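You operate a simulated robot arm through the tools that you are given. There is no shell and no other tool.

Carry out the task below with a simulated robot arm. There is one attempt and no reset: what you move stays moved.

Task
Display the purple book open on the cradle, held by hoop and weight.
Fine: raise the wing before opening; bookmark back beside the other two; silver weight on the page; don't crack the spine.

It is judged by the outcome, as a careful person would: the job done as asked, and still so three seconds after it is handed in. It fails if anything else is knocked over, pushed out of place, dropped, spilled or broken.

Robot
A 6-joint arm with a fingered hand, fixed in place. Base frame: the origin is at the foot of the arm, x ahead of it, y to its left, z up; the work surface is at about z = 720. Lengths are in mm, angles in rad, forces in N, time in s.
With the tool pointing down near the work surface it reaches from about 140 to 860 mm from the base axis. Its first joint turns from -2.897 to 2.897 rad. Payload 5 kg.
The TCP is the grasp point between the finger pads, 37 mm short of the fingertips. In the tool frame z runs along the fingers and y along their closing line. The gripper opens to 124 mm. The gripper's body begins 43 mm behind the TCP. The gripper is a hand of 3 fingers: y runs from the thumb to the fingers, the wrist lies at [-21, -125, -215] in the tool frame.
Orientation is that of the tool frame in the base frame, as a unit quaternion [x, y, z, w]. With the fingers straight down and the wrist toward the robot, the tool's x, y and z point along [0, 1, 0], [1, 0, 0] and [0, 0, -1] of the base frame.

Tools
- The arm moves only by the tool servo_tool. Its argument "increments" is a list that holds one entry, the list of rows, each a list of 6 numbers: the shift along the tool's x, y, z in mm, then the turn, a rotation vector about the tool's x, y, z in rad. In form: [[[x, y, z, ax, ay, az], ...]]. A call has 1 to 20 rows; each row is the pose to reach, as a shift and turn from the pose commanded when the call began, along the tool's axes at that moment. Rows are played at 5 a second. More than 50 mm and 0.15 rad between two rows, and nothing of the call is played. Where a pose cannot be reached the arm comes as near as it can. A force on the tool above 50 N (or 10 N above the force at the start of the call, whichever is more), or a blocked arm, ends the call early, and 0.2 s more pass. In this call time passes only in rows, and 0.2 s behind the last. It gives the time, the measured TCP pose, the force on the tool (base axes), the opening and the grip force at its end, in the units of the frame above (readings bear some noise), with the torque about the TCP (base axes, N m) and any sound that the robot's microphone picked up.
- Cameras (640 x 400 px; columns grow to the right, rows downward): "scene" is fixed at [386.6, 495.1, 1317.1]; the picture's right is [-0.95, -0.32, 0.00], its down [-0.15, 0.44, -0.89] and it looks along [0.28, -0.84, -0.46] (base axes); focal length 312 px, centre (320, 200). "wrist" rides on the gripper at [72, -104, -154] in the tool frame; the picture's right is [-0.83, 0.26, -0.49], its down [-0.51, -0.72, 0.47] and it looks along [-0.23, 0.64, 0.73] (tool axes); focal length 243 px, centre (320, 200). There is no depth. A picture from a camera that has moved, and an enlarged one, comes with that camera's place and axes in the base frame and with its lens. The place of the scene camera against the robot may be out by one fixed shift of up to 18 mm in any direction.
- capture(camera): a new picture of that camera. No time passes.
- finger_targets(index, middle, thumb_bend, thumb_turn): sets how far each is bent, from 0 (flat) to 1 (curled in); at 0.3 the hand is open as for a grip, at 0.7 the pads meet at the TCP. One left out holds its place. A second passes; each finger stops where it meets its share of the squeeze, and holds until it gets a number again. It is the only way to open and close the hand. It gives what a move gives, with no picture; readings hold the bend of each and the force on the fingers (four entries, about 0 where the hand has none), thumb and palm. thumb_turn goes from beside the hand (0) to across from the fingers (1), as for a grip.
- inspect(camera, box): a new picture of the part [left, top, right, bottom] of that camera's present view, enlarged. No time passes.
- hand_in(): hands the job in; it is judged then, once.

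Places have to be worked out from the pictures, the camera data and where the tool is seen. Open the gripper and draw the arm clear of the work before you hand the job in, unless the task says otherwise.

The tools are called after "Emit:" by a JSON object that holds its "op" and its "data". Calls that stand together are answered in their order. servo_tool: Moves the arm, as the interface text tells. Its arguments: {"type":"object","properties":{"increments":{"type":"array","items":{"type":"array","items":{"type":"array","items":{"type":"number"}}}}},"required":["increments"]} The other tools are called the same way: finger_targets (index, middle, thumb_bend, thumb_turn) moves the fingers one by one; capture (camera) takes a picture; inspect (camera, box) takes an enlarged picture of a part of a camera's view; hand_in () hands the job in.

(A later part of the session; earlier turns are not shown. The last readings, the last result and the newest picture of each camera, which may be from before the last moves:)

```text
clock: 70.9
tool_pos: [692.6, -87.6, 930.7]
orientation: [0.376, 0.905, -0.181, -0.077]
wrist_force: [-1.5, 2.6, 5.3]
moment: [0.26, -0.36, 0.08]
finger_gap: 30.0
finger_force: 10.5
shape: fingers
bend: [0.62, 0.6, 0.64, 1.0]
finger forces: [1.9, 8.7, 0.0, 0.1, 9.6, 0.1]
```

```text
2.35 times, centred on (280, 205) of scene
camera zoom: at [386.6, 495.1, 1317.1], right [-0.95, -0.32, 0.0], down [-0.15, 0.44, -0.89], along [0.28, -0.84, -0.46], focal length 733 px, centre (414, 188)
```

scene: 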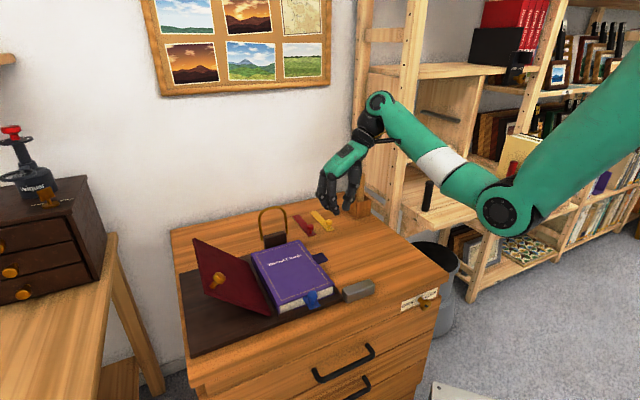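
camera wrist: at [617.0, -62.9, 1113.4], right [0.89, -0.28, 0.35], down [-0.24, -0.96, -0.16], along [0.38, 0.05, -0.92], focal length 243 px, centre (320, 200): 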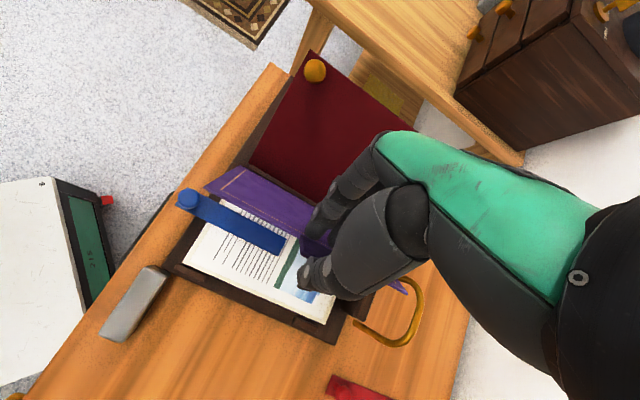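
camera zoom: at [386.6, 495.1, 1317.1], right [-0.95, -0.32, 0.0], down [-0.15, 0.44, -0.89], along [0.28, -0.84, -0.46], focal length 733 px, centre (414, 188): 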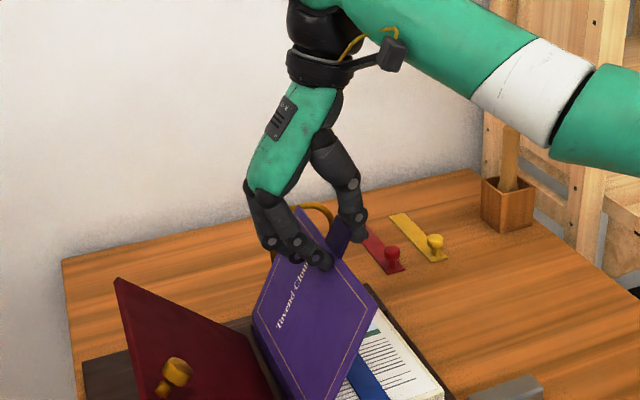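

The cover is at about 63° with a slight compressive radial load, so I'll ease outward by 2 mm while continuing another 0.3 rad.

Emit:
{"op": "servo_tool", "data": {"increments": [[[0, 5.9, -6.7, 0.05, 0, 0], [0, 12.3, -12.8, 0.1, 0, 0], [0, 19.0, -18.6, 0.15, 0, 0], [0, 26.3, -23.6, 0.2, 0, 0], [0, 33.9, -28.2, 0.25, 0, 0], [0, 41.7, -32.5, 0.3, 0, 0]]]}}

Emit:
{"op": "capture", "data": {"camera": "wrist"}}

Emit:
{"op": "inspect", "data": {"camera": "scene", "box": [180, 120, 380, 290]}}

```text
clock: 72.3
tool_pos: [729.2, -52.8, 944.8]
orientation: [0.362, 0.868, -0.315, -0.132]
wrist_force: [2.8, 1.0, 0.6]
moment: [0.25, -0.38, 0.15]
finger_gap: 28.5
finger_force: 7.2
shape: fingers
bend: [0.62, 0.6, 0.64, 1.0]
finger forces: [2.2, 6.2, 0.0, 0.1, 6.1, 0.0]
```

```text
taken
camera wrist: at [693.3, 12.5, 1130.5], right [0.95, -0.22, 0.21], down [-0.25, -0.96, 0.1], along [0.18, -0.15, -0.97], focal length 243 px, centre (320, 200)
```

wrist: 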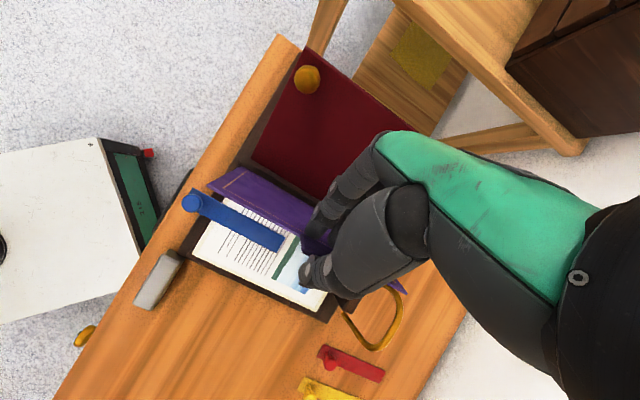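

```text
2.35 times, centred on (280, 205) of scene
camera zoom: at [386.6, 495.1, 1317.1], right [-0.95, -0.32, 0.0], down [-0.15, 0.44, -0.89], along [0.28, -0.84, -0.46], focal length 733 px, centre (414, 188)
```

zoom: 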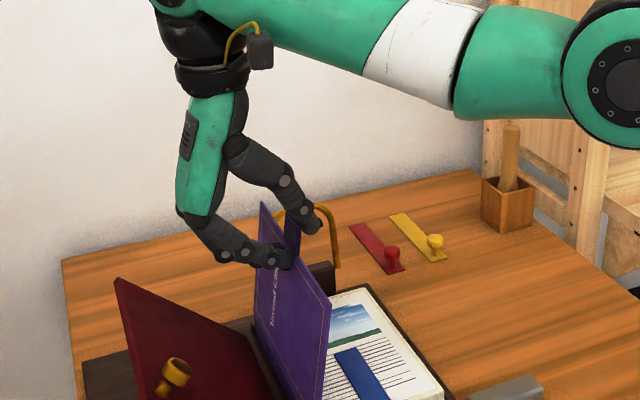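

The cover is nearly vertical (about 80°), held between thumb (−W side) and fingers (+W side). I'll loosen slightly to a cage so it can pivot, then carry it over the top.

Emit:
{"op": "finger_targets", "data": {"index": 0.6, "middle": 0.59, "thumb_bend": 0.62}}

Emit:
{"op": "servo_tool", "data": {"increments": [[[0, 5.3, -5.8, -0.012, 0, 0], [0, 10.7, -11.6, -0.025, 0, 0], [0, 16.3, -17, -0.037, 0, 0], [0, 21.9, -22.3, -0.05, 0, 0], [0, 28, -26.8, -0.075, 0, 0], [0, 34, -31.2, -0.1, 0, 0]]]}}

Emit:
{"op": "capture", "data": {"camera": "wrist"}}

Emit:
{"op": "inspect", "data": {"camera": "scene", "box": [180, 120, 380, 290]}}

```text
clock: 73.3
tool_pos: [729.7, -51.1, 944.8]
orientation: [0.36, 0.868, -0.315, -0.131]
wrist_force: [-0.2, 0.2, -0.6]
moment: [0.0, 0.0, -0.01]
finger_gap: 33.7
finger_force: 0.3
shape: fingers
bend: [0.6, 0.59, 0.62, 1.0]
finger forces: [0.2, 0.1, 0.1, 0.0, 0.2, 0.1]
```

```text
clock: 74.7
tool_pos: [762.1, -20.0, 948.4]
orientation: [0.366, 0.883, -0.27, -0.112]
wrist_force: [0.2, -0.4, 0.3]
moment: [-0.02, 0.02, 0.02]
finger_gap: 33.5
finger_force: 0.1
shape: fingers
bend: [0.6, 0.59, 0.62, 1.0]
finger forces: [0.0, 0.0, 0.0, 0.0, 0.0, 0.0]
```

```text
taken
camera wrist: at [712.9, 31.1, 1133.6], right [0.94, -0.24, 0.26], down [-0.25, -0.97, 0.01], along [0.25, -0.08, -0.97], focal length 243 px, centre (320, 200)
```

wrist: 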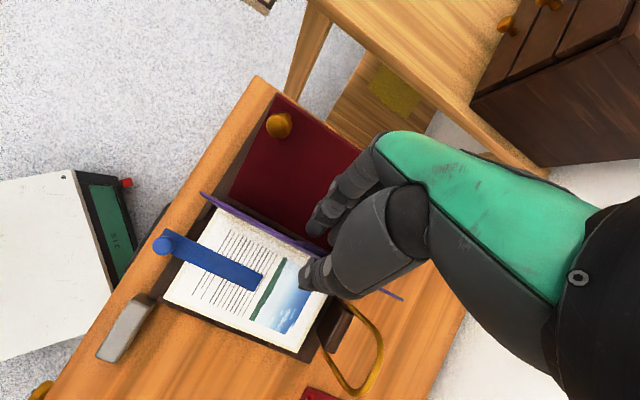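

```text
2.35 times, centred on (280, 205) of scene
camera zoom: at [386.6, 495.1, 1317.1], right [-0.95, -0.32, 0.0], down [-0.15, 0.44, -0.89], along [0.28, -0.84, -0.46], focal length 733 px, centre (414, 188)
```

zoom: 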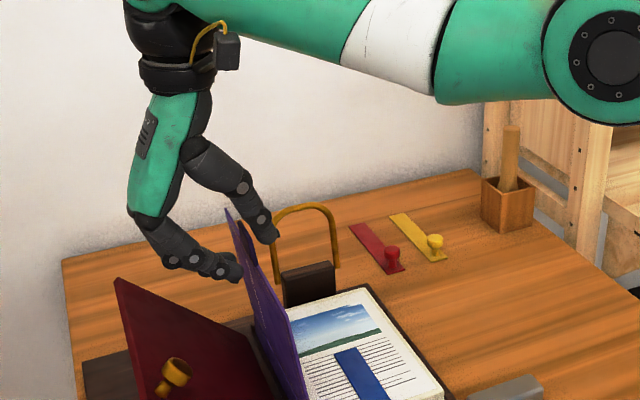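

The cover is just past vertical and loosely caged. I'll keep going slowly so it leans onto the fingers and follows them down toward the wing.

Emit:
{"op": "servo_tool", "data": {"increments": [[[0, 6.6, -3.3, -0.025, 0, 0], [0, 13.2, -6.6, -0.05, 0, 0], [0, 20.3, -9, -0.075, 0, 0], [0, 27.4, -11.3, -0.1, 0, 0], [0, 34.5, -13, -0.125, 0, 0], [0, 41.7, -14.6, -0.15, 0, 0]]]}}

Emit:
{"op": "capture", "data": {"camera": "wrist"}}

Emit:
{"op": "inspect", "data": {"camera": "scene", "box": [180, 120, 380, 290]}}

```text
clock: 76.1
tool_pos: [793.5, 10.9, 936.9]
orientation: [0.375, 0.901, -0.203, -0.085]
wrist_force: [-0.5, -0.1, 0.0]
moment: [0.01, -0.02, 0.01]
finger_gap: 33.7
finger_force: 0.1
shape: fingers
bend: [0.6, 0.59, 0.62, 1.0]
finger forces: [0.1, 0.0, 0.0, 0.0, 0.1, 0.0]
```

```text
taken
camera wrist: at [723.1, 42.2, 1120.4], right [0.9, -0.27, 0.33], down [-0.25, -0.96, -0.12], along [0.35, 0.02, -0.94], focal length 243 px, centre (320, 200)
```

wrist: 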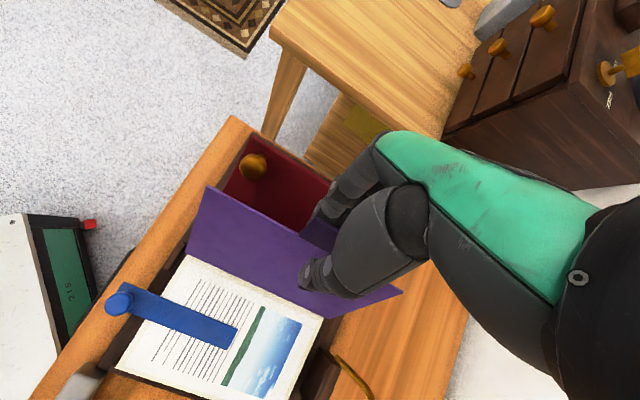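

```text
2.35 times, centred on (280, 205) of scene
camera zoom: at [386.6, 495.1, 1317.1], right [-0.95, -0.32, 0.0], down [-0.15, 0.44, -0.89], along [0.28, -0.84, -0.46], focal length 733 px, centre (414, 188)
```

zoom: 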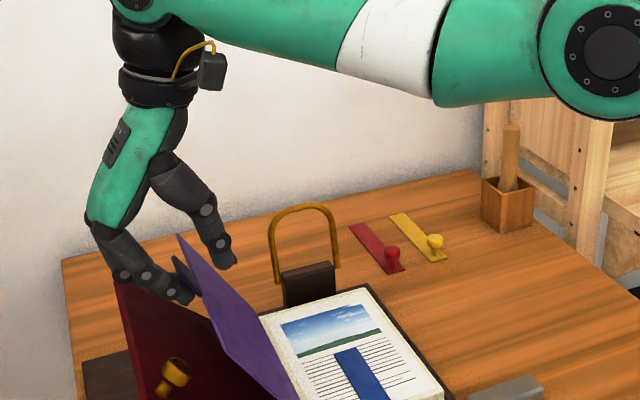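

The cover now leans on the fingers at about 112°. I'll continue lowering slowly toward the wing, stopping before the fingertips reach it.

Emit:
{"op": "servo_tool", "data": {"increments": [[[0, 7.6, 0.3, -0.02, 0, 0], [0, 15.2, 0.7, -0.04, 0, 0], [0, 22.7, 1.6, -0.055, 0, 0], [0, 30.2, 2.7, -0.07, 0, 0]]]}}

Emit:
{"op": "capture", "data": {"camera": "wrist"}}

Emit:
{"op": "inspect", "data": {"camera": "scene", "box": [180, 150, 340, 290]}}

```text
clock: 77.1
tool_pos: [810.1, 28.6, 922.4]
orientation: [0.377, 0.907, -0.172, -0.073]
wrist_force: [0.3, -0.4, -0.2]
moment: [0.0, 0.02, -0.01]
finger_gap: 33.6
finger_force: 0.6
shape: fingers
bend: [0.6, 0.59, 0.62, 1.0]
finger forces: [0.2, 0.1, 0.0, 0.0, 0.1, 0.0]
```

```text
taken
camera wrist: at [732.8, 50.9, 1103.0], right [0.89, -0.29, 0.36], down [-0.24, -0.95, -0.17], along [0.4, 0.07, -0.92], focal length 243 px, centre (320, 200)
```

wrist: 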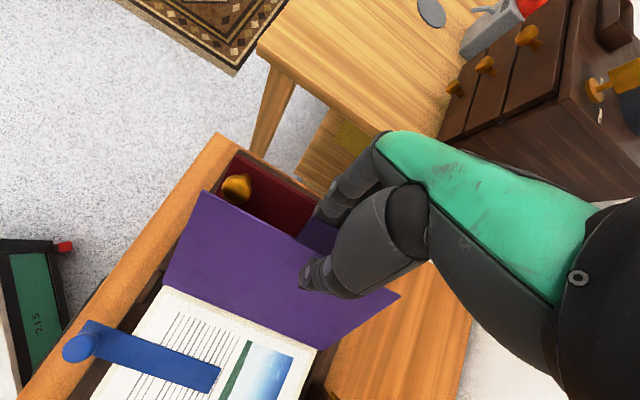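

```text
2.86 times, centred on (260, 220) of scene
camera zoom: at [386.6, 495.1, 1317.1], right [-0.95, -0.32, 0.0], down [-0.15, 0.44, -0.89], along [0.28, -0.84, -0.46], focal length 890 px, centre (491, 143)
```

zoom: 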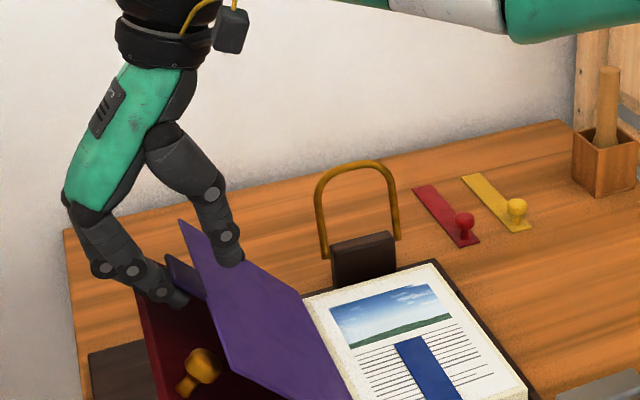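

The fingers are between the cover and the wing. I'll zoom in on the fingertip-to-wing clearance before going further.

Emit:
{"op": "inspect", "data": {"camera": "scene", "box": [195, 215, 265, 275]}}

Emit:
{"op": "inspect", "data": {"camera": "wrist", "box": [200, 150, 420, 310]}}

```text
6.67 times, centred on (230, 245) of scene
camera zoom: at [386.6, 495.1, 1317.1], right [-0.95, -0.32, 0.0], down [-0.15, 0.44, -0.89], along [0.28, -0.84, -0.46], focal length 2077 px, centre (920, -100)
```

zoom: 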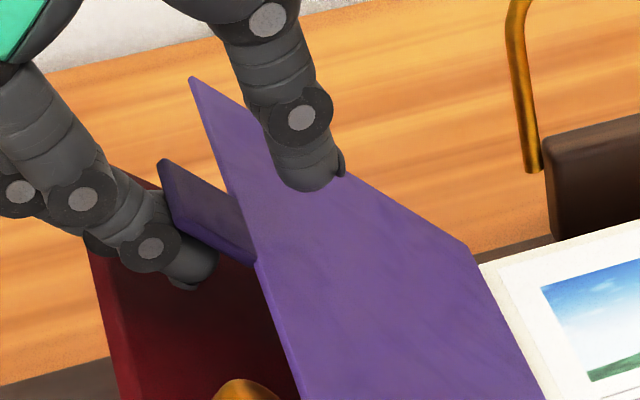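

```text
2.50 times, centred on (310, 230) of wrist
camera zoom: at [732.8, 50.9, 1103.0], right [0.89, -0.29, 0.36], down [-0.24, -0.95, -0.17], along [0.4, 0.07, -0.92], focal length 606 px, centre (345, 125)
```

zoom: 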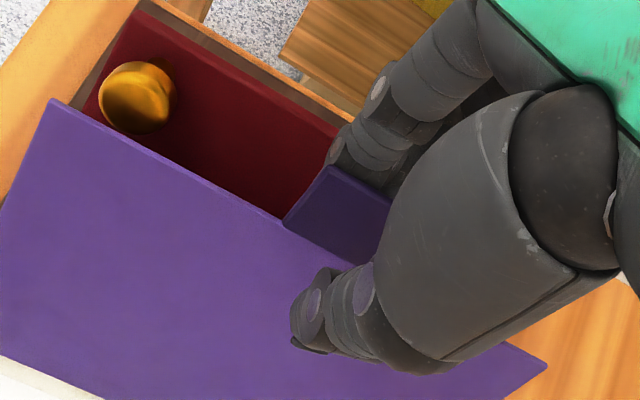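

The tab rests on the fingers. I'll lower a bit more in small steps, watching for contact with the wing.

Emit:
{"op": "servo_tool", "data": {"increments": [[[0, 3.5, 1.2, -0.01, 0, 0], [0, 7.1, 2.4, -0.02, 0, 0], [0, 10.6, 3.6, -0.03, 0, 0]]]}}

Emit:
{"op": "inspect", "data": {"camera": "scene", "box": [195, 215, 265, 275]}}

Emit:
{"op": "inspect", "data": {"camera": "wrist", "box": [200, 150, 420, 310]}}

```text
clock: 77.9
tool_pos: [816.4, 36.1, 914.1]
orientation: [0.378, 0.909, -0.159, -0.067]
wrist_force: [0.5, -0.4, 0.2]
moment: [0.0, 0.01, -0.02]
finger_gap: 33.6
finger_force: 0.2
shape: fingers
bend: [0.6, 0.59, 0.62, 1.0]
finger forces: [0.1, 0.0, 0.1, 0.1, 0.0, 0.1]
```

```text
6.67 times, centred on (230, 245) of scene
camera zoom: at [386.6, 495.1, 1317.1], right [-0.95, -0.32, 0.0], down [-0.15, 0.44, -0.89], along [0.28, -0.84, -0.46], focal length 2077 px, centre (920, -100)
```

zoom: 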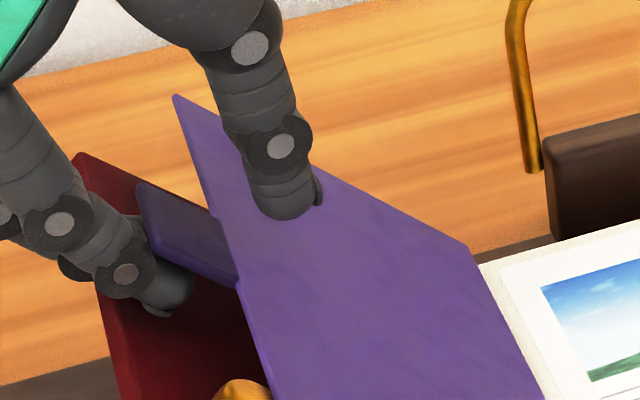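

```text
2.50 times, centred on (310, 230) of wrist
camera zoom: at [734.5, 53.7, 1094.2], right [0.88, -0.3, 0.37], down [-0.24, -0.95, -0.2], along [0.41, 0.09, -0.91], focal length 606 px, centre (345, 125)
```

zoom: 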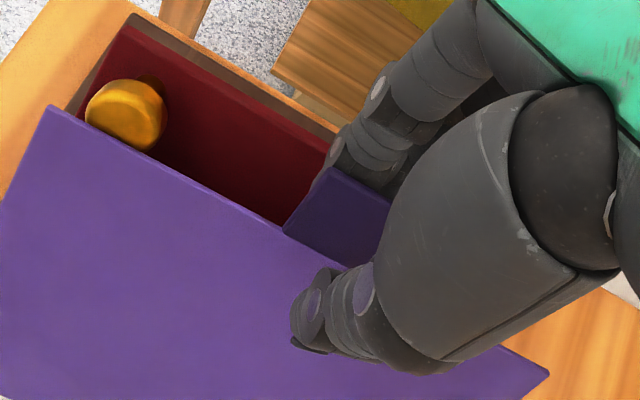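

Still clear of the wing. I'll continue with small steps down.

Emit:
{"op": "servo_tool", "data": {"increments": [[[0, 3.5, 1.5, -0.01, 0, 0], [0, 7, 3, -0.02, 0, 0], [0, 10.5, 4.8, -0.03, 0, 0]]]}}

Emit:
{"op": "inspect", "data": {"camera": "scene", "box": [185, 215, 265, 285]}}

Emit:
{"op": "inspect", "data": {"camera": "wrist", "box": [200, 150, 420, 310]}}

```text
clock: 78.7
tool_pos: [823.4, 40.4, 906.2]
orientation: [0.379, 0.912, -0.146, -0.061]
wrist_force: [-0.1, -0.9, 1.2]
moment: [-0.01, 0.01, 0.0]
finger_gap: 33.7
finger_force: 0.4
shape: fingers
bend: [0.6, 0.6, 0.62, 1.0]
finger forces: [0.0, 0.7, 0.0, 0.0, 0.0, 0.0]
```

```text
5.71 times, centred on (225, 250) of scene
camera zoom: at [386.6, 495.1, 1317.1], right [-0.95, -0.32, 0.0], down [-0.15, 0.44, -0.89], along [0.28, -0.84, -0.46], focal length 1780 px, centre (863, -86)
```

zoom: 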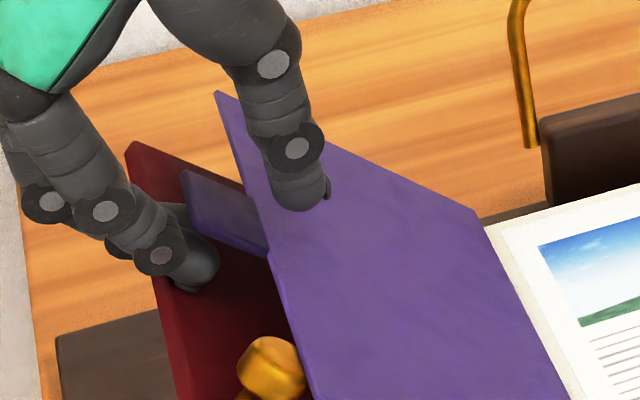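

```text
2.50 times, centred on (310, 230) of wrist
camera zoom: at [736.7, 55.4, 1085.2], right [0.87, -0.3, 0.39], down [-0.23, -0.95, -0.22], along [0.43, 0.11, -0.9], focal length 606 px, centre (345, 125)
```

zoom: 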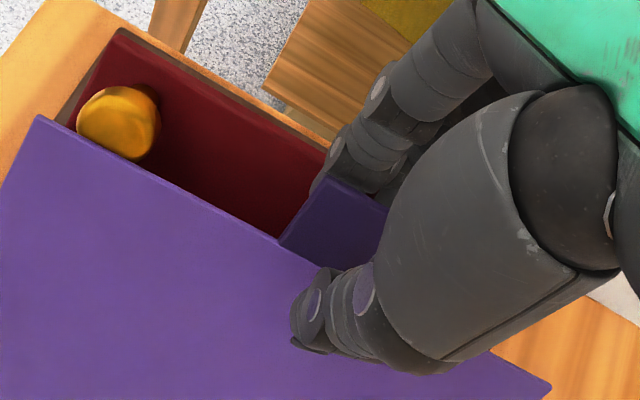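

The fingertips just touch the wing (0.7 N), and the cover leans on them at about 128°. I'll open the thumb clear of the cover first, then slide the fingers out along the wing direction so the cover settles gently.

Emit:
{"op": "finger_targets", "data": {"thumb_bend": 0.5}}

Emit:
{"op": "servo_tool", "data": {"increments": [[[0, 1, -5, 0, 0, 0], [0, 4, -11, 0, 0, 0], [0, 7, -17, 0, 0, 0], [0, 10, -23, 0, 0, 0]]]}}

Emit:
{"op": "inspect", "data": {"camera": "scene", "box": [185, 215, 265, 285]}}

Emit:
{"op": "inspect", "data": {"camera": "wrist", "box": [200, 150, 420, 310]}}

```text
clock: 79.7
tool_pos: [822.1, 39.4, 906.9]
orientation: [0.379, 0.912, -0.145, -0.06]
wrist_force: [-0.8, -0.4, 0.8]
moment: [-0.01, 0.01, -0.01]
finger_gap: 51.6
finger_force: 0.5
shape: fingers
bend: [0.6, 0.6, 0.5, 1.0]
finger forces: [0.0, 0.6, 0.0, 0.0, 0.1, 0.0]
```

```text
clock: 80.7
tool_pos: [835.1, 52.3, 924.2]
orientation: [0.379, 0.912, -0.145, -0.062]
wrist_force: [-1.4, 0.3, 1.4]
moment: [-0.02, -0.01, 0.01]
finger_gap: 51.1
finger_force: 0.1
shape: fingers
bend: [0.6, 0.59, 0.5, 1.0]
finger forces: [0.0, 0.1, 0.1, 0.0, 0.0, 0.0]
```

```text
5.71 times, centred on (225, 250) of scene
camera zoom: at [386.6, 495.1, 1317.1], right [-0.95, -0.32, 0.0], down [-0.15, 0.44, -0.89], along [0.28, -0.84, -0.46], focal length 1780 px, centre (863, -86)
```

zoom: 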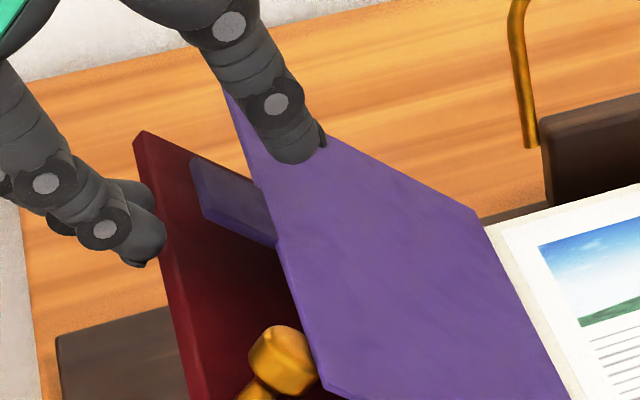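

```text
2.50 times, centred on (310, 230) of wrist
camera zoom: at [748.6, 67.5, 1103.3], right [0.87, -0.31, 0.39], down [-0.23, -0.95, -0.22], along [0.43, 0.11, -0.9], focal length 606 px, centre (345, 125)
```

zoom: 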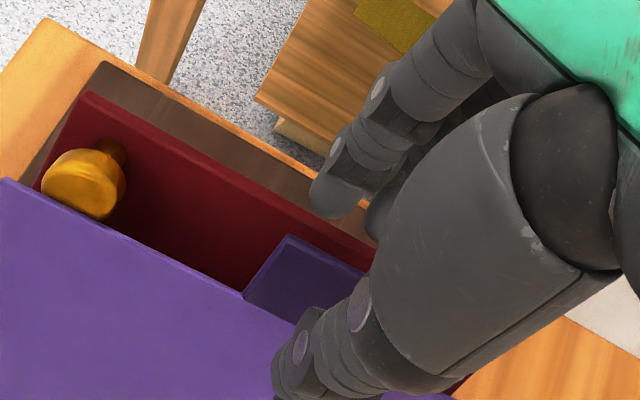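

The fingers are out from under the tab. I'll retreat further up and away, then look at how the cover rests relative to the wing and its knob.

Emit:
{"op": "servo_tool", "data": {"increments": [[[0, 0, -15, 0, 0, 0], [0, -5, -35, 0, 0, 0], [0, -15, -60, 0, 0, 0], [0, -30, -90, 0.05, 0, 0], [0, -45, -120, 0.1, 0, 0]]]}}

Emit:
{"op": "capture", "data": {"camera": "scene"}}

Emit:
{"op": "inspect", "data": {"camera": "scene", "box": [180, 210, 310, 320]}}

Emit:
{"op": "capture", "data": {"camera": "wrist"}}

```text
clock: 81.9
tool_pos: [831.4, 46.5, 1053.9]
orientation: [0.376, 0.903, -0.191, -0.08]
wrist_force: [0.1, 0.4, -1.1]
moment: [-0.01, -0.02, 0.05]
finger_gap: 51.3
finger_force: 0.1
shape: fingers
bend: [0.6, 0.59, 0.5, 1.0]
finger forces: [0.0, 0.0, 0.0, 0.0, 0.1, 0.0]
```

```text
taken
```

scene: 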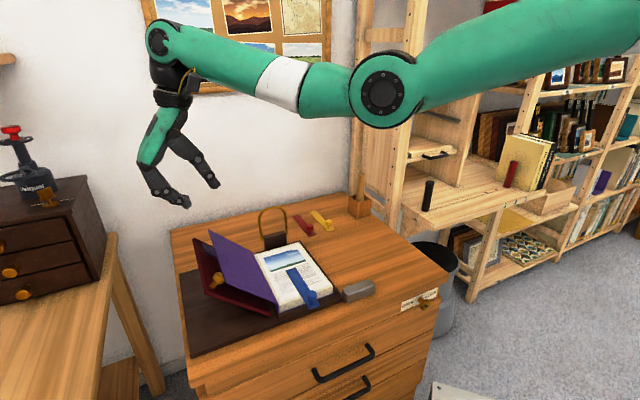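

```text
3.64 times, centred on (245, 265) of scene
camera zoom: at [386.6, 495.1, 1317.1], right [-0.95, -0.32, 0.0], down [-0.15, 0.44, -0.89], along [0.28, -0.84, -0.46], focal length 1133 px, centre (593, -36)
```

zoom: 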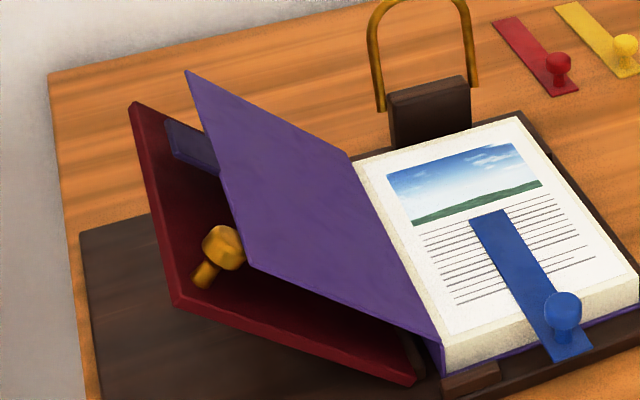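

```text
taken
camera wrist: at [758.5, 74.7, 1236.9], right [0.9, -0.28, 0.34], down [-0.24, -0.96, -0.14], along [0.37, 0.04, -0.93], focal length 243 px, centre (320, 200)
```

wrist: 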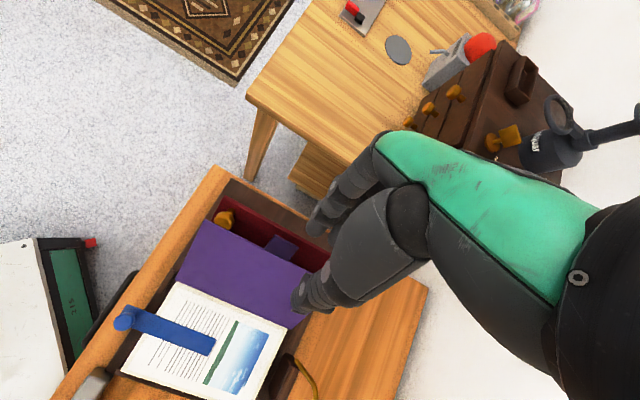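

The cover stays open, leaning toward the wing. I'll zoom in from above to see whether it rests on the wing, the tab or the knob.

Emit:
{"op": "inspect", "data": {"camera": "wrist", "box": [160, 190, 330, 320]}}

Emit:
{"op": "inspect", "data": {"camera": "scene", "box": [205, 220, 265, 290]}}

```text
3.08 times, centred on (245, 255) of wrist
camera zoom: at [758.5, 74.7, 1236.9], right [0.9, -0.28, 0.34], down [-0.24, -0.96, -0.14], along [0.37, 0.04, -0.93], focal length 746 px, centre (551, 31)
```

zoom: 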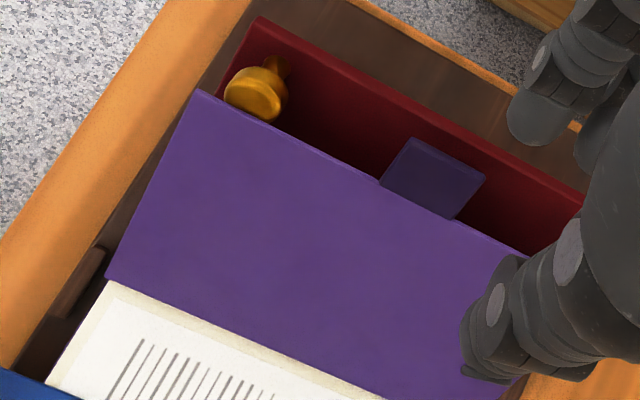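

```text
5.71 times, centred on (235, 255) of scene
camera zoom: at [386.6, 495.1, 1317.1], right [-0.95, -0.32, 0.0], down [-0.15, 0.44, -0.89], along [0.28, -0.84, -0.46], focal length 1780 px, centre (806, -114)
```

zoom: 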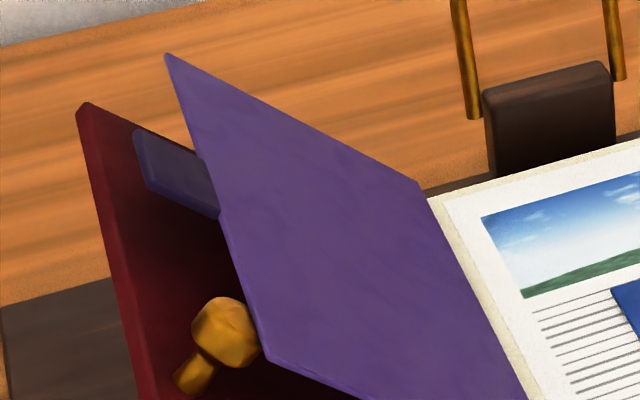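

The cover lies open at about 134°, supported at the wing knob, and the wing is holding. Next is the bookmark. I'll bring the hand upright and yaw it back so the closing line runs along the spine, moving above the bookmark's knob.

Emit:
{"op": "servo_tool", "data": {"increments": [[[0, -34, 15, -0.104, 0, 0], [0, -68, 30, -0.208, 0, 0], [0, -103, 46, -0.312, 0, 0], [0, -137, 61, -0.417, 0, 0]]]}}

Emit:
{"op": "servo_tool", "data": {"increments": [[[12, -4, 0, 0, 0, 0.143], [25, -9, 0, 0, 0, 0.286], [38, -13, 5, 0, 0, 0.429], [51, -18, 15, 0, 0, 0.572], [64, -22, 25, 0, 0, 0.715], [76, -27, 35, 0, 0, 0.858], [89, -31, 45, 0, 0, 1.0], [102, -36, 55, 0, 0, 1.143], [115, -40, 65, 0, 0, 1.286], [128, -45, 75, 0, 0, 1.429], [140, -50, 85, 0, 0, 1.571]]]}}

Emit:
{"op": "capture", "data": {"camera": "wrist"}}

Emit:
{"op": "capture", "data": {"camera": "scene"}}

```text
clock: 82.9
tool_pos: [724.2, -55.9, 1052.2]
orientation: [0.384, 0.924, 0.001, 0.0]
wrist_force: [0.1, 0.1, -0.3]
moment: [-0.01, 0.0, 0.02]
finger_gap: 52.0
finger_force: 0.0
shape: fingers
bend: [0.6, 0.59, 0.5, 1.0]
finger forces: [0.0, 0.0, 0.1, 0.1, 0.1, 0.0]
```

```text
clock: 85.3
tool_pos: [591.4, 6.7, 967.6]
orientation: [0.925, 0.381, 0.0, -0.001]
wrist_force: [0.2, 0.1, 0.3]
moment: [0.02, -0.02, -0.02]
finger_gap: 51.5
finger_force: 0.0
shape: fingers
bend: [0.6, 0.59, 0.5, 1.0]
finger forces: [0.0, 0.1, 0.0, 0.0, 0.0, 0.0]
```

```text
taken
camera wrist: at [569.8, 131.4, 1121.4], right [-0.41, -0.77, 0.49], down [-0.87, 0.16, -0.47], along [0.29, -0.62, -0.73], focal length 243 px, centre (320, 200)
```

wrist: 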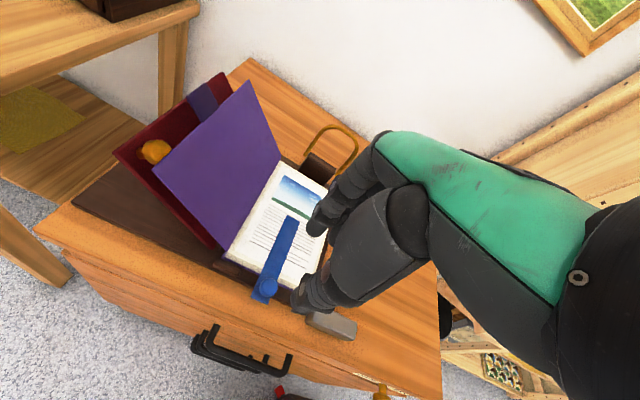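

```text
taken
```

scene: 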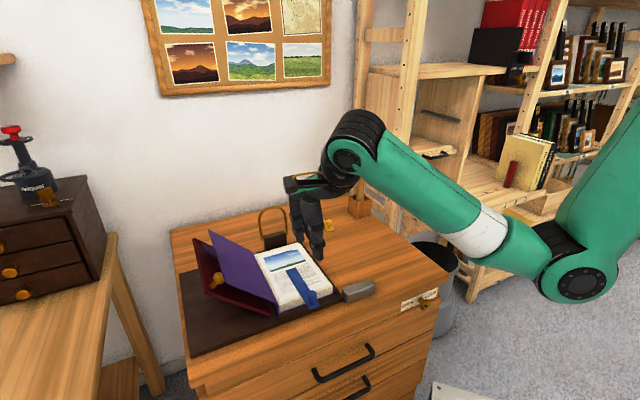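

The hand is upright near the bookmark. I'll zoom in to locate the blue knob precisely and check the cover and wing from this side.

Emit:
{"op": "inspect", "data": {"camera": "wrist", "box": [230, 200, 350, 310]}}

Emit:
{"op": "inspect", "data": {"camera": "wrist", "box": [100, 60, 300, 260]}}

Emit:
{"op": "inspect", "data": {"camera": "scene", "box": [260, 240, 380, 320]}}

```text
3.64 times, centred on (290, 255) of wrist
camera zoom: at [569.8, 131.4, 1121.4], right [-0.41, -0.77, 0.49], down [-0.87, 0.16, -0.47], along [0.29, -0.62, -0.73], focal length 882 px, centre (429, 0)
```

zoom: 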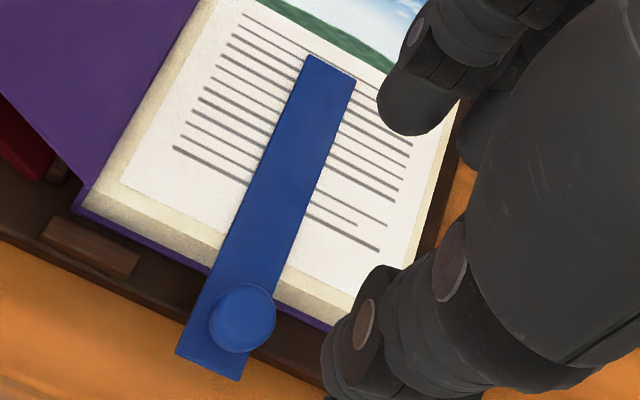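

```text
2.00 times, centred on (200, 160) of wrist
camera zoom: at [569.8, 131.4, 1121.4], right [-0.41, -0.77, 0.49], down [-0.87, 0.16, -0.47], along [0.29, -0.62, -0.73], focal length 485 px, centre (560, 280)
```

zoom: 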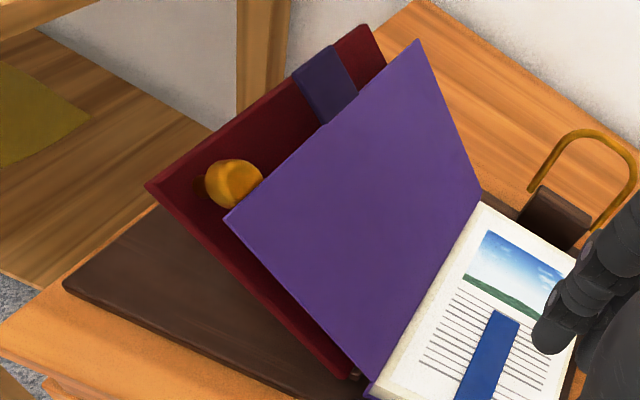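

```text
5.00 times, centred on (320, 280) of scene
camera zoom: at [386.6, 495.1, 1317.1], right [-0.95, -0.32, 0.0], down [-0.15, 0.44, -0.89], along [0.28, -0.84, -0.46], focal length 1558 px, centre (320, -200)
```

zoom: 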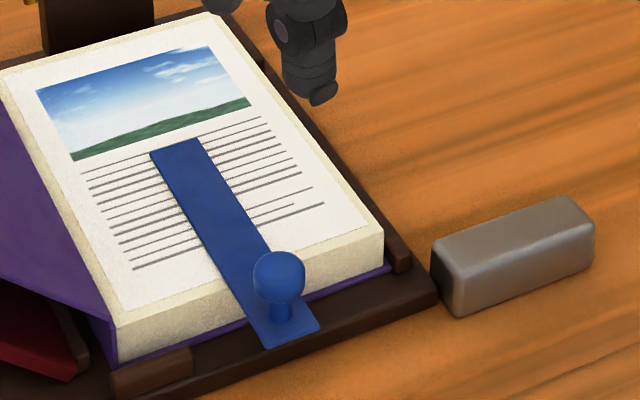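

The knob head is at W≈417, H≈418.5, with the strip flat on the page. I'll open the fingers, move over it and descend to TCP Z≈812 so the tips stay just above the page.

Emit:
{"op": "finger_targets", "data": {"index": 0.54, "middle": 0.54, "thumb_bend": 0.54}}

Emit:
{"op": "servo_tool", "data": {"increments": [[[-5.4, 5.1, 30, 0, 0, 0], [-5.4, 5.1, 60, 0, 0, 0], [-5.4, 5.1, 90, 0, 0, 0], [-5.4, 5.1, 115, 0, 0, 0], [-5.4, 5.1, 135, 0, 0, 0], [-5.4, 5.1, 148, 0, 0, 0], [-5.4, 5.1, 155, 0, 0, 0]]]}}

Emit:
{"op": "inspect", "data": {"camera": "wrist", "box": [220, 170, 400, 310]}}

Emit:
{"op": "inspect", "data": {"camera": "scene", "box": [270, 240, 370, 320]}}

```text
clock: 86.3
tool_pos: [590.8, 7.5, 967.6]
orientation: [0.924, 0.382, 0.001, -0.001]
wrist_force: [0.1, 0.5, 0.5]
moment: [0.0, 0.01, -0.01]
finger_gap: 55.2
finger_force: 0.0
shape: fingers
bend: [0.54, 0.54, 0.54, 1.0]
finger forces: [0.1, 0.0, 0.0, 0.0, 0.0, 0.0]
```

```text
clock: 87.9
tool_pos: [588.0, 1.6, 811.4]
orientation: [0.924, 0.382, 0.001, -0.002]
wrist_force: [-0.5, -0.2, 0.2]
moment: [-0.04, -0.03, -0.02]
finger_gap: 55.1
finger_force: 0.1
shape: fingers
bend: [0.54, 0.54, 0.54, 1.0]
finger forces: [0.0, 0.0, 0.0, 0.0, 0.0, 0.0]
```

```text
2.86 times, centred on (310, 240) of wrist
camera zoom: at [567.6, 125.0, 966.4], right [-0.4, -0.77, 0.49], down [-0.87, 0.15, -0.47], along [0.29, -0.62, -0.73], focal length 693 px, centre (349, 86)
```

zoom: 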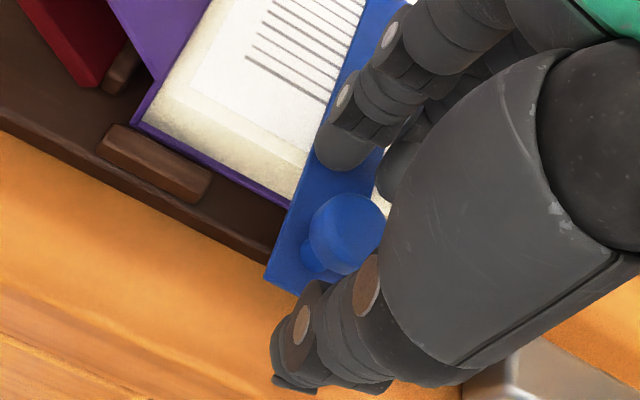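

```text
5.00 times, centred on (320, 280) of scene
camera zoom: at [386.6, 495.1, 1317.1], right [-0.95, -0.32, 0.0], down [-0.15, 0.44, -0.89], along [0.28, -0.84, -0.46], focal length 1558 px, centre (320, -200)
```

zoom: 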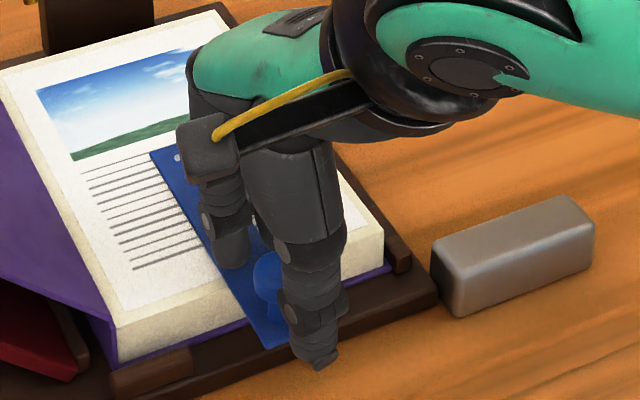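

The knob is centred in W but about 4 mm toward the fingers in H. I'll adjust, go down 3 mm more, then close gently.

Emit:
{"op": "servo_tool", "data": {"increments": [[[-0.5, 2, 1.5, 0, 0, 0], [-0.5, 3.8, 3, 0, 0, 0]]]}}

Emit:
{"op": "finger_targets", "data": {"index": 0.7, "middle": 0.7, "thumb_bend": 0.7}}

Emit:
{"op": "inspect", "data": {"camera": "wrist", "box": [220, 170, 400, 310]}}

Emit:
{"op": "inspect", "data": {"camera": "scene", "box": [270, 240, 370, 320]}}

```text
clock: 88.5
tool_pos: [591.2, -4.0, 809.4]
orientation: [0.924, 0.382, 0.0, -0.002]
wrist_force: [0.2, -0.5, 0.2]
moment: [-0.02, 0.04, -0.01]
finger_gap: 55.1
finger_force: 0.0
shape: fingers
bend: [0.54, 0.54, 0.54, 1.0]
finger forces: [0.0, 0.1, 0.1, 0.0, 0.0, 0.0]
```

```text
clock: 89.5
tool_pos: [590.4, -3.1, 809.1]
orientation: [0.924, 0.381, 0.001, -0.001]
wrist_force: [0.4, 0.1, 0.5]
moment: [-0.02, -0.01, 0.05]
finger_gap: 20.2
finger_force: 5.9
shape: fingers
bend: [0.66, 0.69, 0.66, 1.0]
finger forces: [4.4, 1.7, 0.1, 0.0, 5.7, 0.0]
```

```text
2.86 times, centred on (310, 240) of wrist
camera zoom: at [570.3, 121.0, 963.6], right [-0.4, -0.77, 0.49], down [-0.87, 0.15, -0.47], along [0.29, -0.62, -0.73], focal length 693 px, centre (349, 86)
```

zoom: 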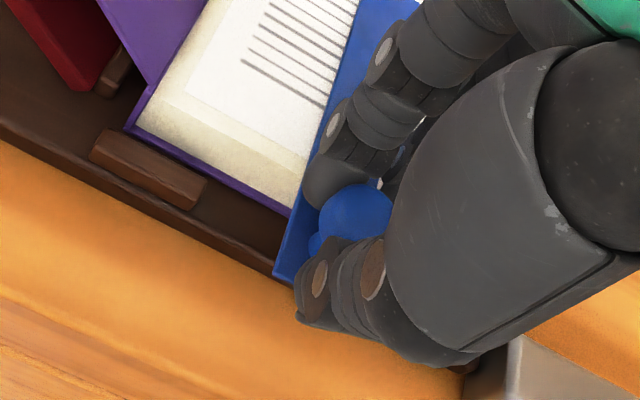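

```text
5.00 times, centred on (320, 280) of scene
camera zoom: at [386.6, 495.1, 1317.1], right [-0.95, -0.32, 0.0], down [-0.15, 0.44, -0.89], along [0.28, -0.84, -0.46], focal length 1558 px, centre (320, -200)
```

zoom: 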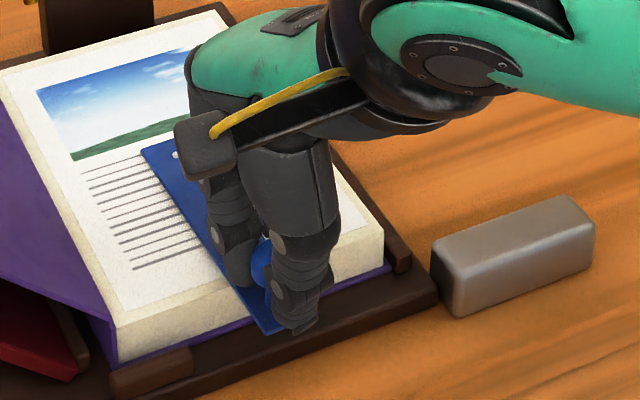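

The knob is pinched. I'll firm the grip slightly and lift straight up.

Emit:
{"op": "finger_targets", "data": {"index": 0.73, "middle": 0.73, "thumb_bend": 0.72}}

Emit:
{"op": "servo_tool", "data": {"increments": [[[0, 0, -5, 0, 0, 0], [0, 0, -12, 0, 0, 0], [0, 0, -22, 0, 0, 0], [0, 0, -35, 0, 0, 0], [0, 0, -50, 0, 0, 0], [0, 0, -70, 0, 0, 0], [0, 0, -95, 0, 0, 0], [0, 0, -120, 0, 0, 0]]]}}

Emit:
{"op": "capture", "data": {"camera": "wrist"}}

Emit:
{"op": "inspect", "data": {"camera": "scene", "box": [200, 180, 380, 320]}}

```text
clock: 90.5
tool_pos: [591.0, -3.9, 809.4]
orientation: [0.924, 0.382, 0.001, -0.002]
wrist_force: [-0.7, -0.4, -0.1]
moment: [0.01, 0.02, 0.03]
finger_gap: 15.4
finger_force: 11.7
shape: fingers
bend: [0.72, 0.72, 0.67, 1.0]
finger forces: [8.7, 3.3, 0.0, 0.0, 10.7, 0.0]
```

```text
clock: 92.3
tool_pos: [592.8, -5.1, 929.8]
orientation: [0.924, 0.382, 0.0, 0.0]
wrist_force: [-0.1, 0.1, -0.1]
moment: [0.04, 0.03, 0.02]
finger_gap: 15.4
finger_force: 11.5
shape: fingers
bend: [0.72, 0.72, 0.67, 1.0]
finger forces: [8.9, 3.2, 0.0, 0.0, 10.5, 0.1]
```

```text
taken
camera wrist: at [571.5, 120.5, 1083.0], right [-0.4, -0.77, 0.49], down [-0.87, 0.15, -0.47], along [0.29, -0.62, -0.73], focal length 243 px, centre (320, 200)
```

wrist: 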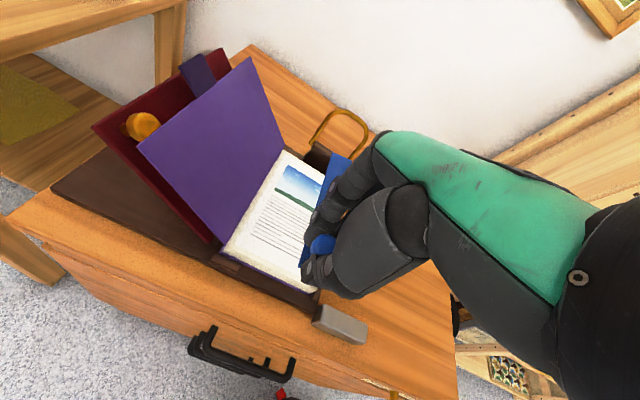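

```text
2.86 times, centred on (290, 250) of scene
camera zoom: at [386.6, 495.1, 1317.1], right [-0.95, -0.32, 0.0], down [-0.15, 0.44, -0.89], along [0.28, -0.84, -0.46], focal length 890 px, centre (406, 57)
```

zoom: 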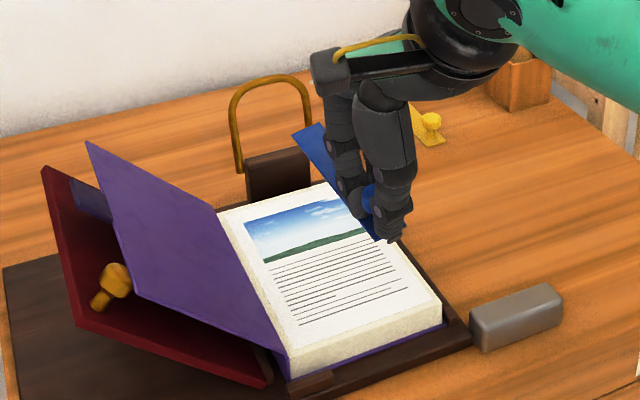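

The bookmark is lifted cleanly and level. I'll carry it −W, well clear of the hoop, then toward the head beside the yellow one (target W≈135), moving moderately.

Emit:
{"op": "servo_tool", "data": {"increments": [[[-28, 0, -3, 0, 0, 0], [-56, 0, -6, 0, 0, 0], [-84, 0, -9, 0, 0, 0], [-112, 0, -12, 0, 0, 0], [-140, 0, -15, 0, 0, 0], [-168, 0, -18, 0, 0, 0], [-196, 0, -21, 0, 0, 0], [-224, 0, -24, 0, 0, 0], [-252, 0, -27, 0, 0, 0], [-281, 0, -30, 0, 0, 0]]]}}

Emit:
{"op": "servo_tool", "data": {"increments": [[[0, 28, 0, 0, 0, 0], [0, 56, 0, 0, 0, 0], [0, 84, 0, 0, 0, 0], [0, 112, 0, 0, 0, 0], [0, 140, 0, 0, 0, 0], [0, 168, 0, 0, 0, 0], [0, 196, 0, 0, 0, 0], [0, 220, 0, 0, 0, 0]]]}}

Emit:
{"op": "capture", "data": {"camera": "wrist"}}

Emit:
{"op": "capture", "data": {"camera": "scene"}}

```text
clock: 94.5
tool_pos: [393.2, -203.1, 959.1]
orientation: [0.924, 0.382, 0.0, 0.0]
wrist_force: [-0.7, 0.2, 0.0]
moment: [0.01, 0.06, 0.03]
finger_gap: 15.5
finger_force: 11.1
shape: fingers
bend: [0.72, 0.72, 0.67, 1.0]
finger forces: [8.8, 3.3, 0.1, 0.0, 10.2, 0.0]
```

```text
clock: 96.3
tool_pos: [549.4, -359.6, 957.0]
orientation: [0.924, 0.382, 0.0, -0.001]
wrist_force: [0.4, 0.1, -0.2]
moment: [0.02, 0.04, 0.03]
finger_gap: 15.4
finger_force: 11.4
shape: fingers
bend: [0.72, 0.72, 0.67, 1.0]
finger forces: [8.6, 3.2, 0.0, 0.0, 10.1, 0.1]
```

```text
taken
camera wrist: at [528.1, -234.6, 1111.6], right [-0.4, -0.77, 0.49], down [-0.87, 0.15, -0.47], along [0.29, -0.62, -0.73], focal length 243 px, centre (320, 200)
```

wrist: 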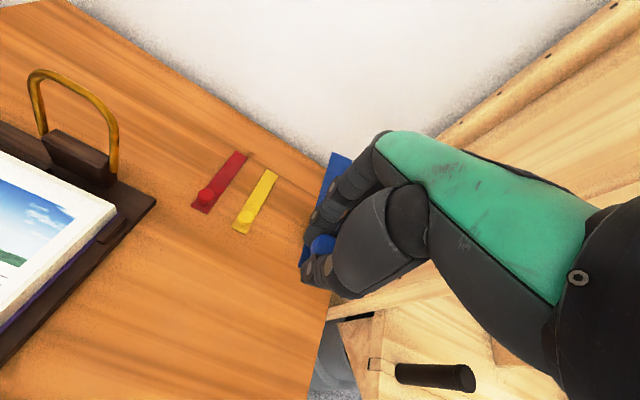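

```text
taken
```

scene: 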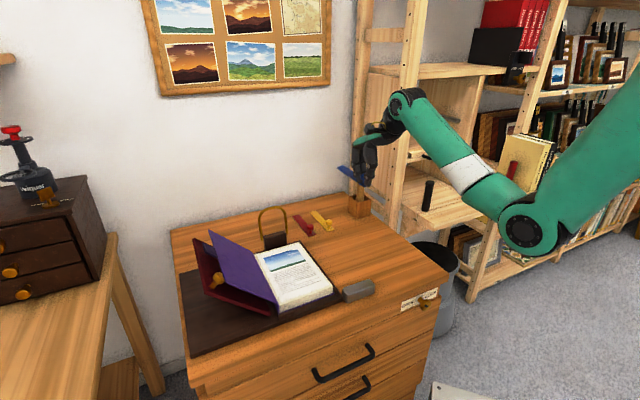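

I'm above the desk near the bookmarks. I'll zoom in to place red and yellow precisely and see the spacing from this view.

Emit:
{"op": "inspect", "data": {"camera": "wrist", "box": [180, 130, 360, 290]}}

Emit:
{"op": "inspect", "data": {"camera": "scene", "box": [280, 150, 400, 250]}}

```text
2.50 times, centred on (270, 210) of wrist
camera zoom: at [528.1, -234.6, 1111.6], right [-0.4, -0.77, 0.49], down [-0.87, 0.15, -0.47], along [0.29, -0.62, -0.73], focal length 606 px, centre (445, 175)
```

zoom: 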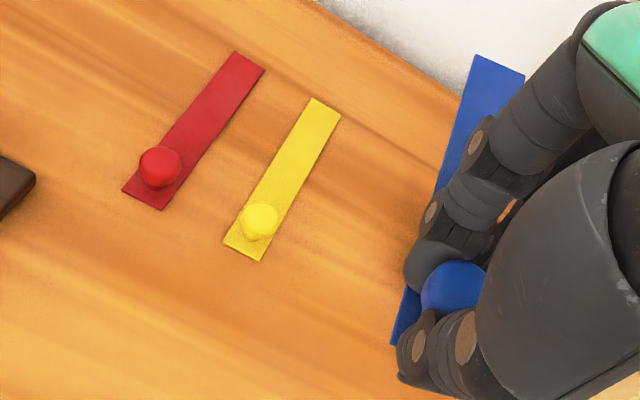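

```text
4.00 times, centred on (340, 200) of scene
camera zoom: at [386.6, 495.1, 1317.1], right [-0.95, -0.32, 0.0], down [-0.15, 0.44, -0.89], along [0.28, -0.84, -0.46], focal length 1246 px, centre (240, 200)
```

zoom: 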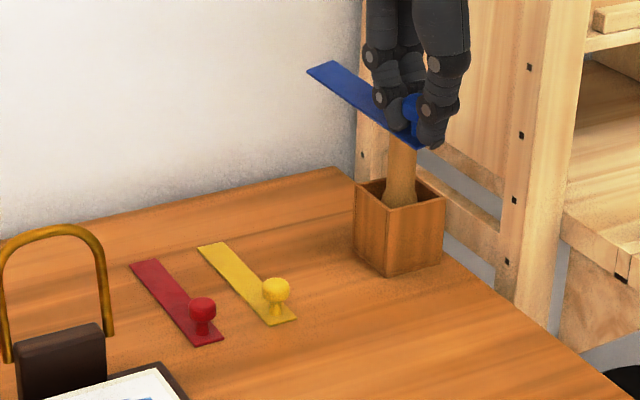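

Red is at W≈272 and yellow at W≈201 (about 70 mm pitch), with near ends at H≈727. So blue should go to W≈131, knob at H≈743. I'll move there and correct its ~3° yaw.

Emit:
{"op": "servo_tool", "data": {"increments": [[[-1, 25, 0, 0, 0, 0.013], [-2, 50, 0, 0, 0, 0.026], [-3, 75, 0, 0, 0, 0.04], [-3.5, 100, 0, 0, 0, 0.05], [-3.5, 100, 35, 0, 0, 0.05], [-3.5, 100, 70, 0, 0, 0.05], [-3.5, 100, 105, 0, 0, 0.05], [-3.5, 100, 130, 0, 0, 0.05]]]}}

Emit:
{"op": "capture", "data": {"camera": "wrist"}}

Emit:
{"op": "inspect", "data": {"camera": "scene", "box": [280, 150, 400, 250]}}

```text
clock: 98.1
tool_pos: [616.2, -429.8, 827.1]
orientation: [0.934, 0.359, 0.001, -0.001]
wrist_force: [0.2, 0.1, -0.1]
moment: [0.02, 0.02, -0.01]
finger_gap: 15.6
finger_force: 11.2
shape: fingers
bend: [0.72, 0.72, 0.67, 1.0]
finger forces: [8.9, 3.2, 0.0, 0.0, 9.9, 0.0]
```

```text
taken
camera wrist: at [601.5, -305.2, 981.4], right [-0.44, -0.75, 0.49], down [-0.86, 0.2, -0.47], along [0.26, -0.63, -0.73], focal length 243 px, centre (320, 200)
```

wrist: 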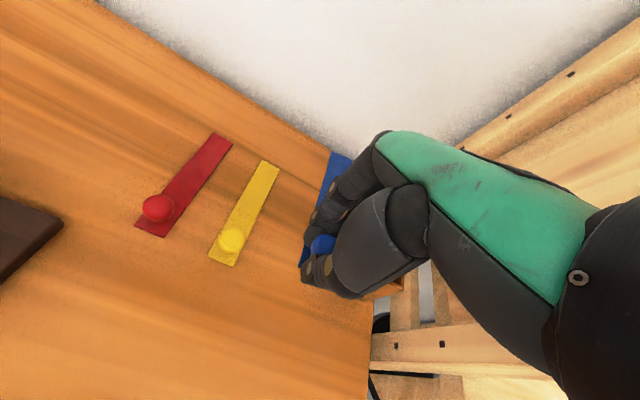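

```text
4.00 times, centred on (340, 200) of scene
camera zoom: at [386.6, 495.1, 1317.1], right [-0.95, -0.32, 0.0], down [-0.15, 0.44, -0.89], along [0.28, -0.84, -0.46], focal length 1246 px, centre (240, 200)
```

zoom: 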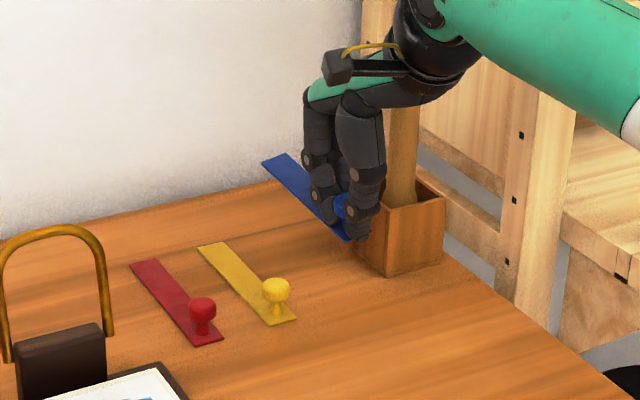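

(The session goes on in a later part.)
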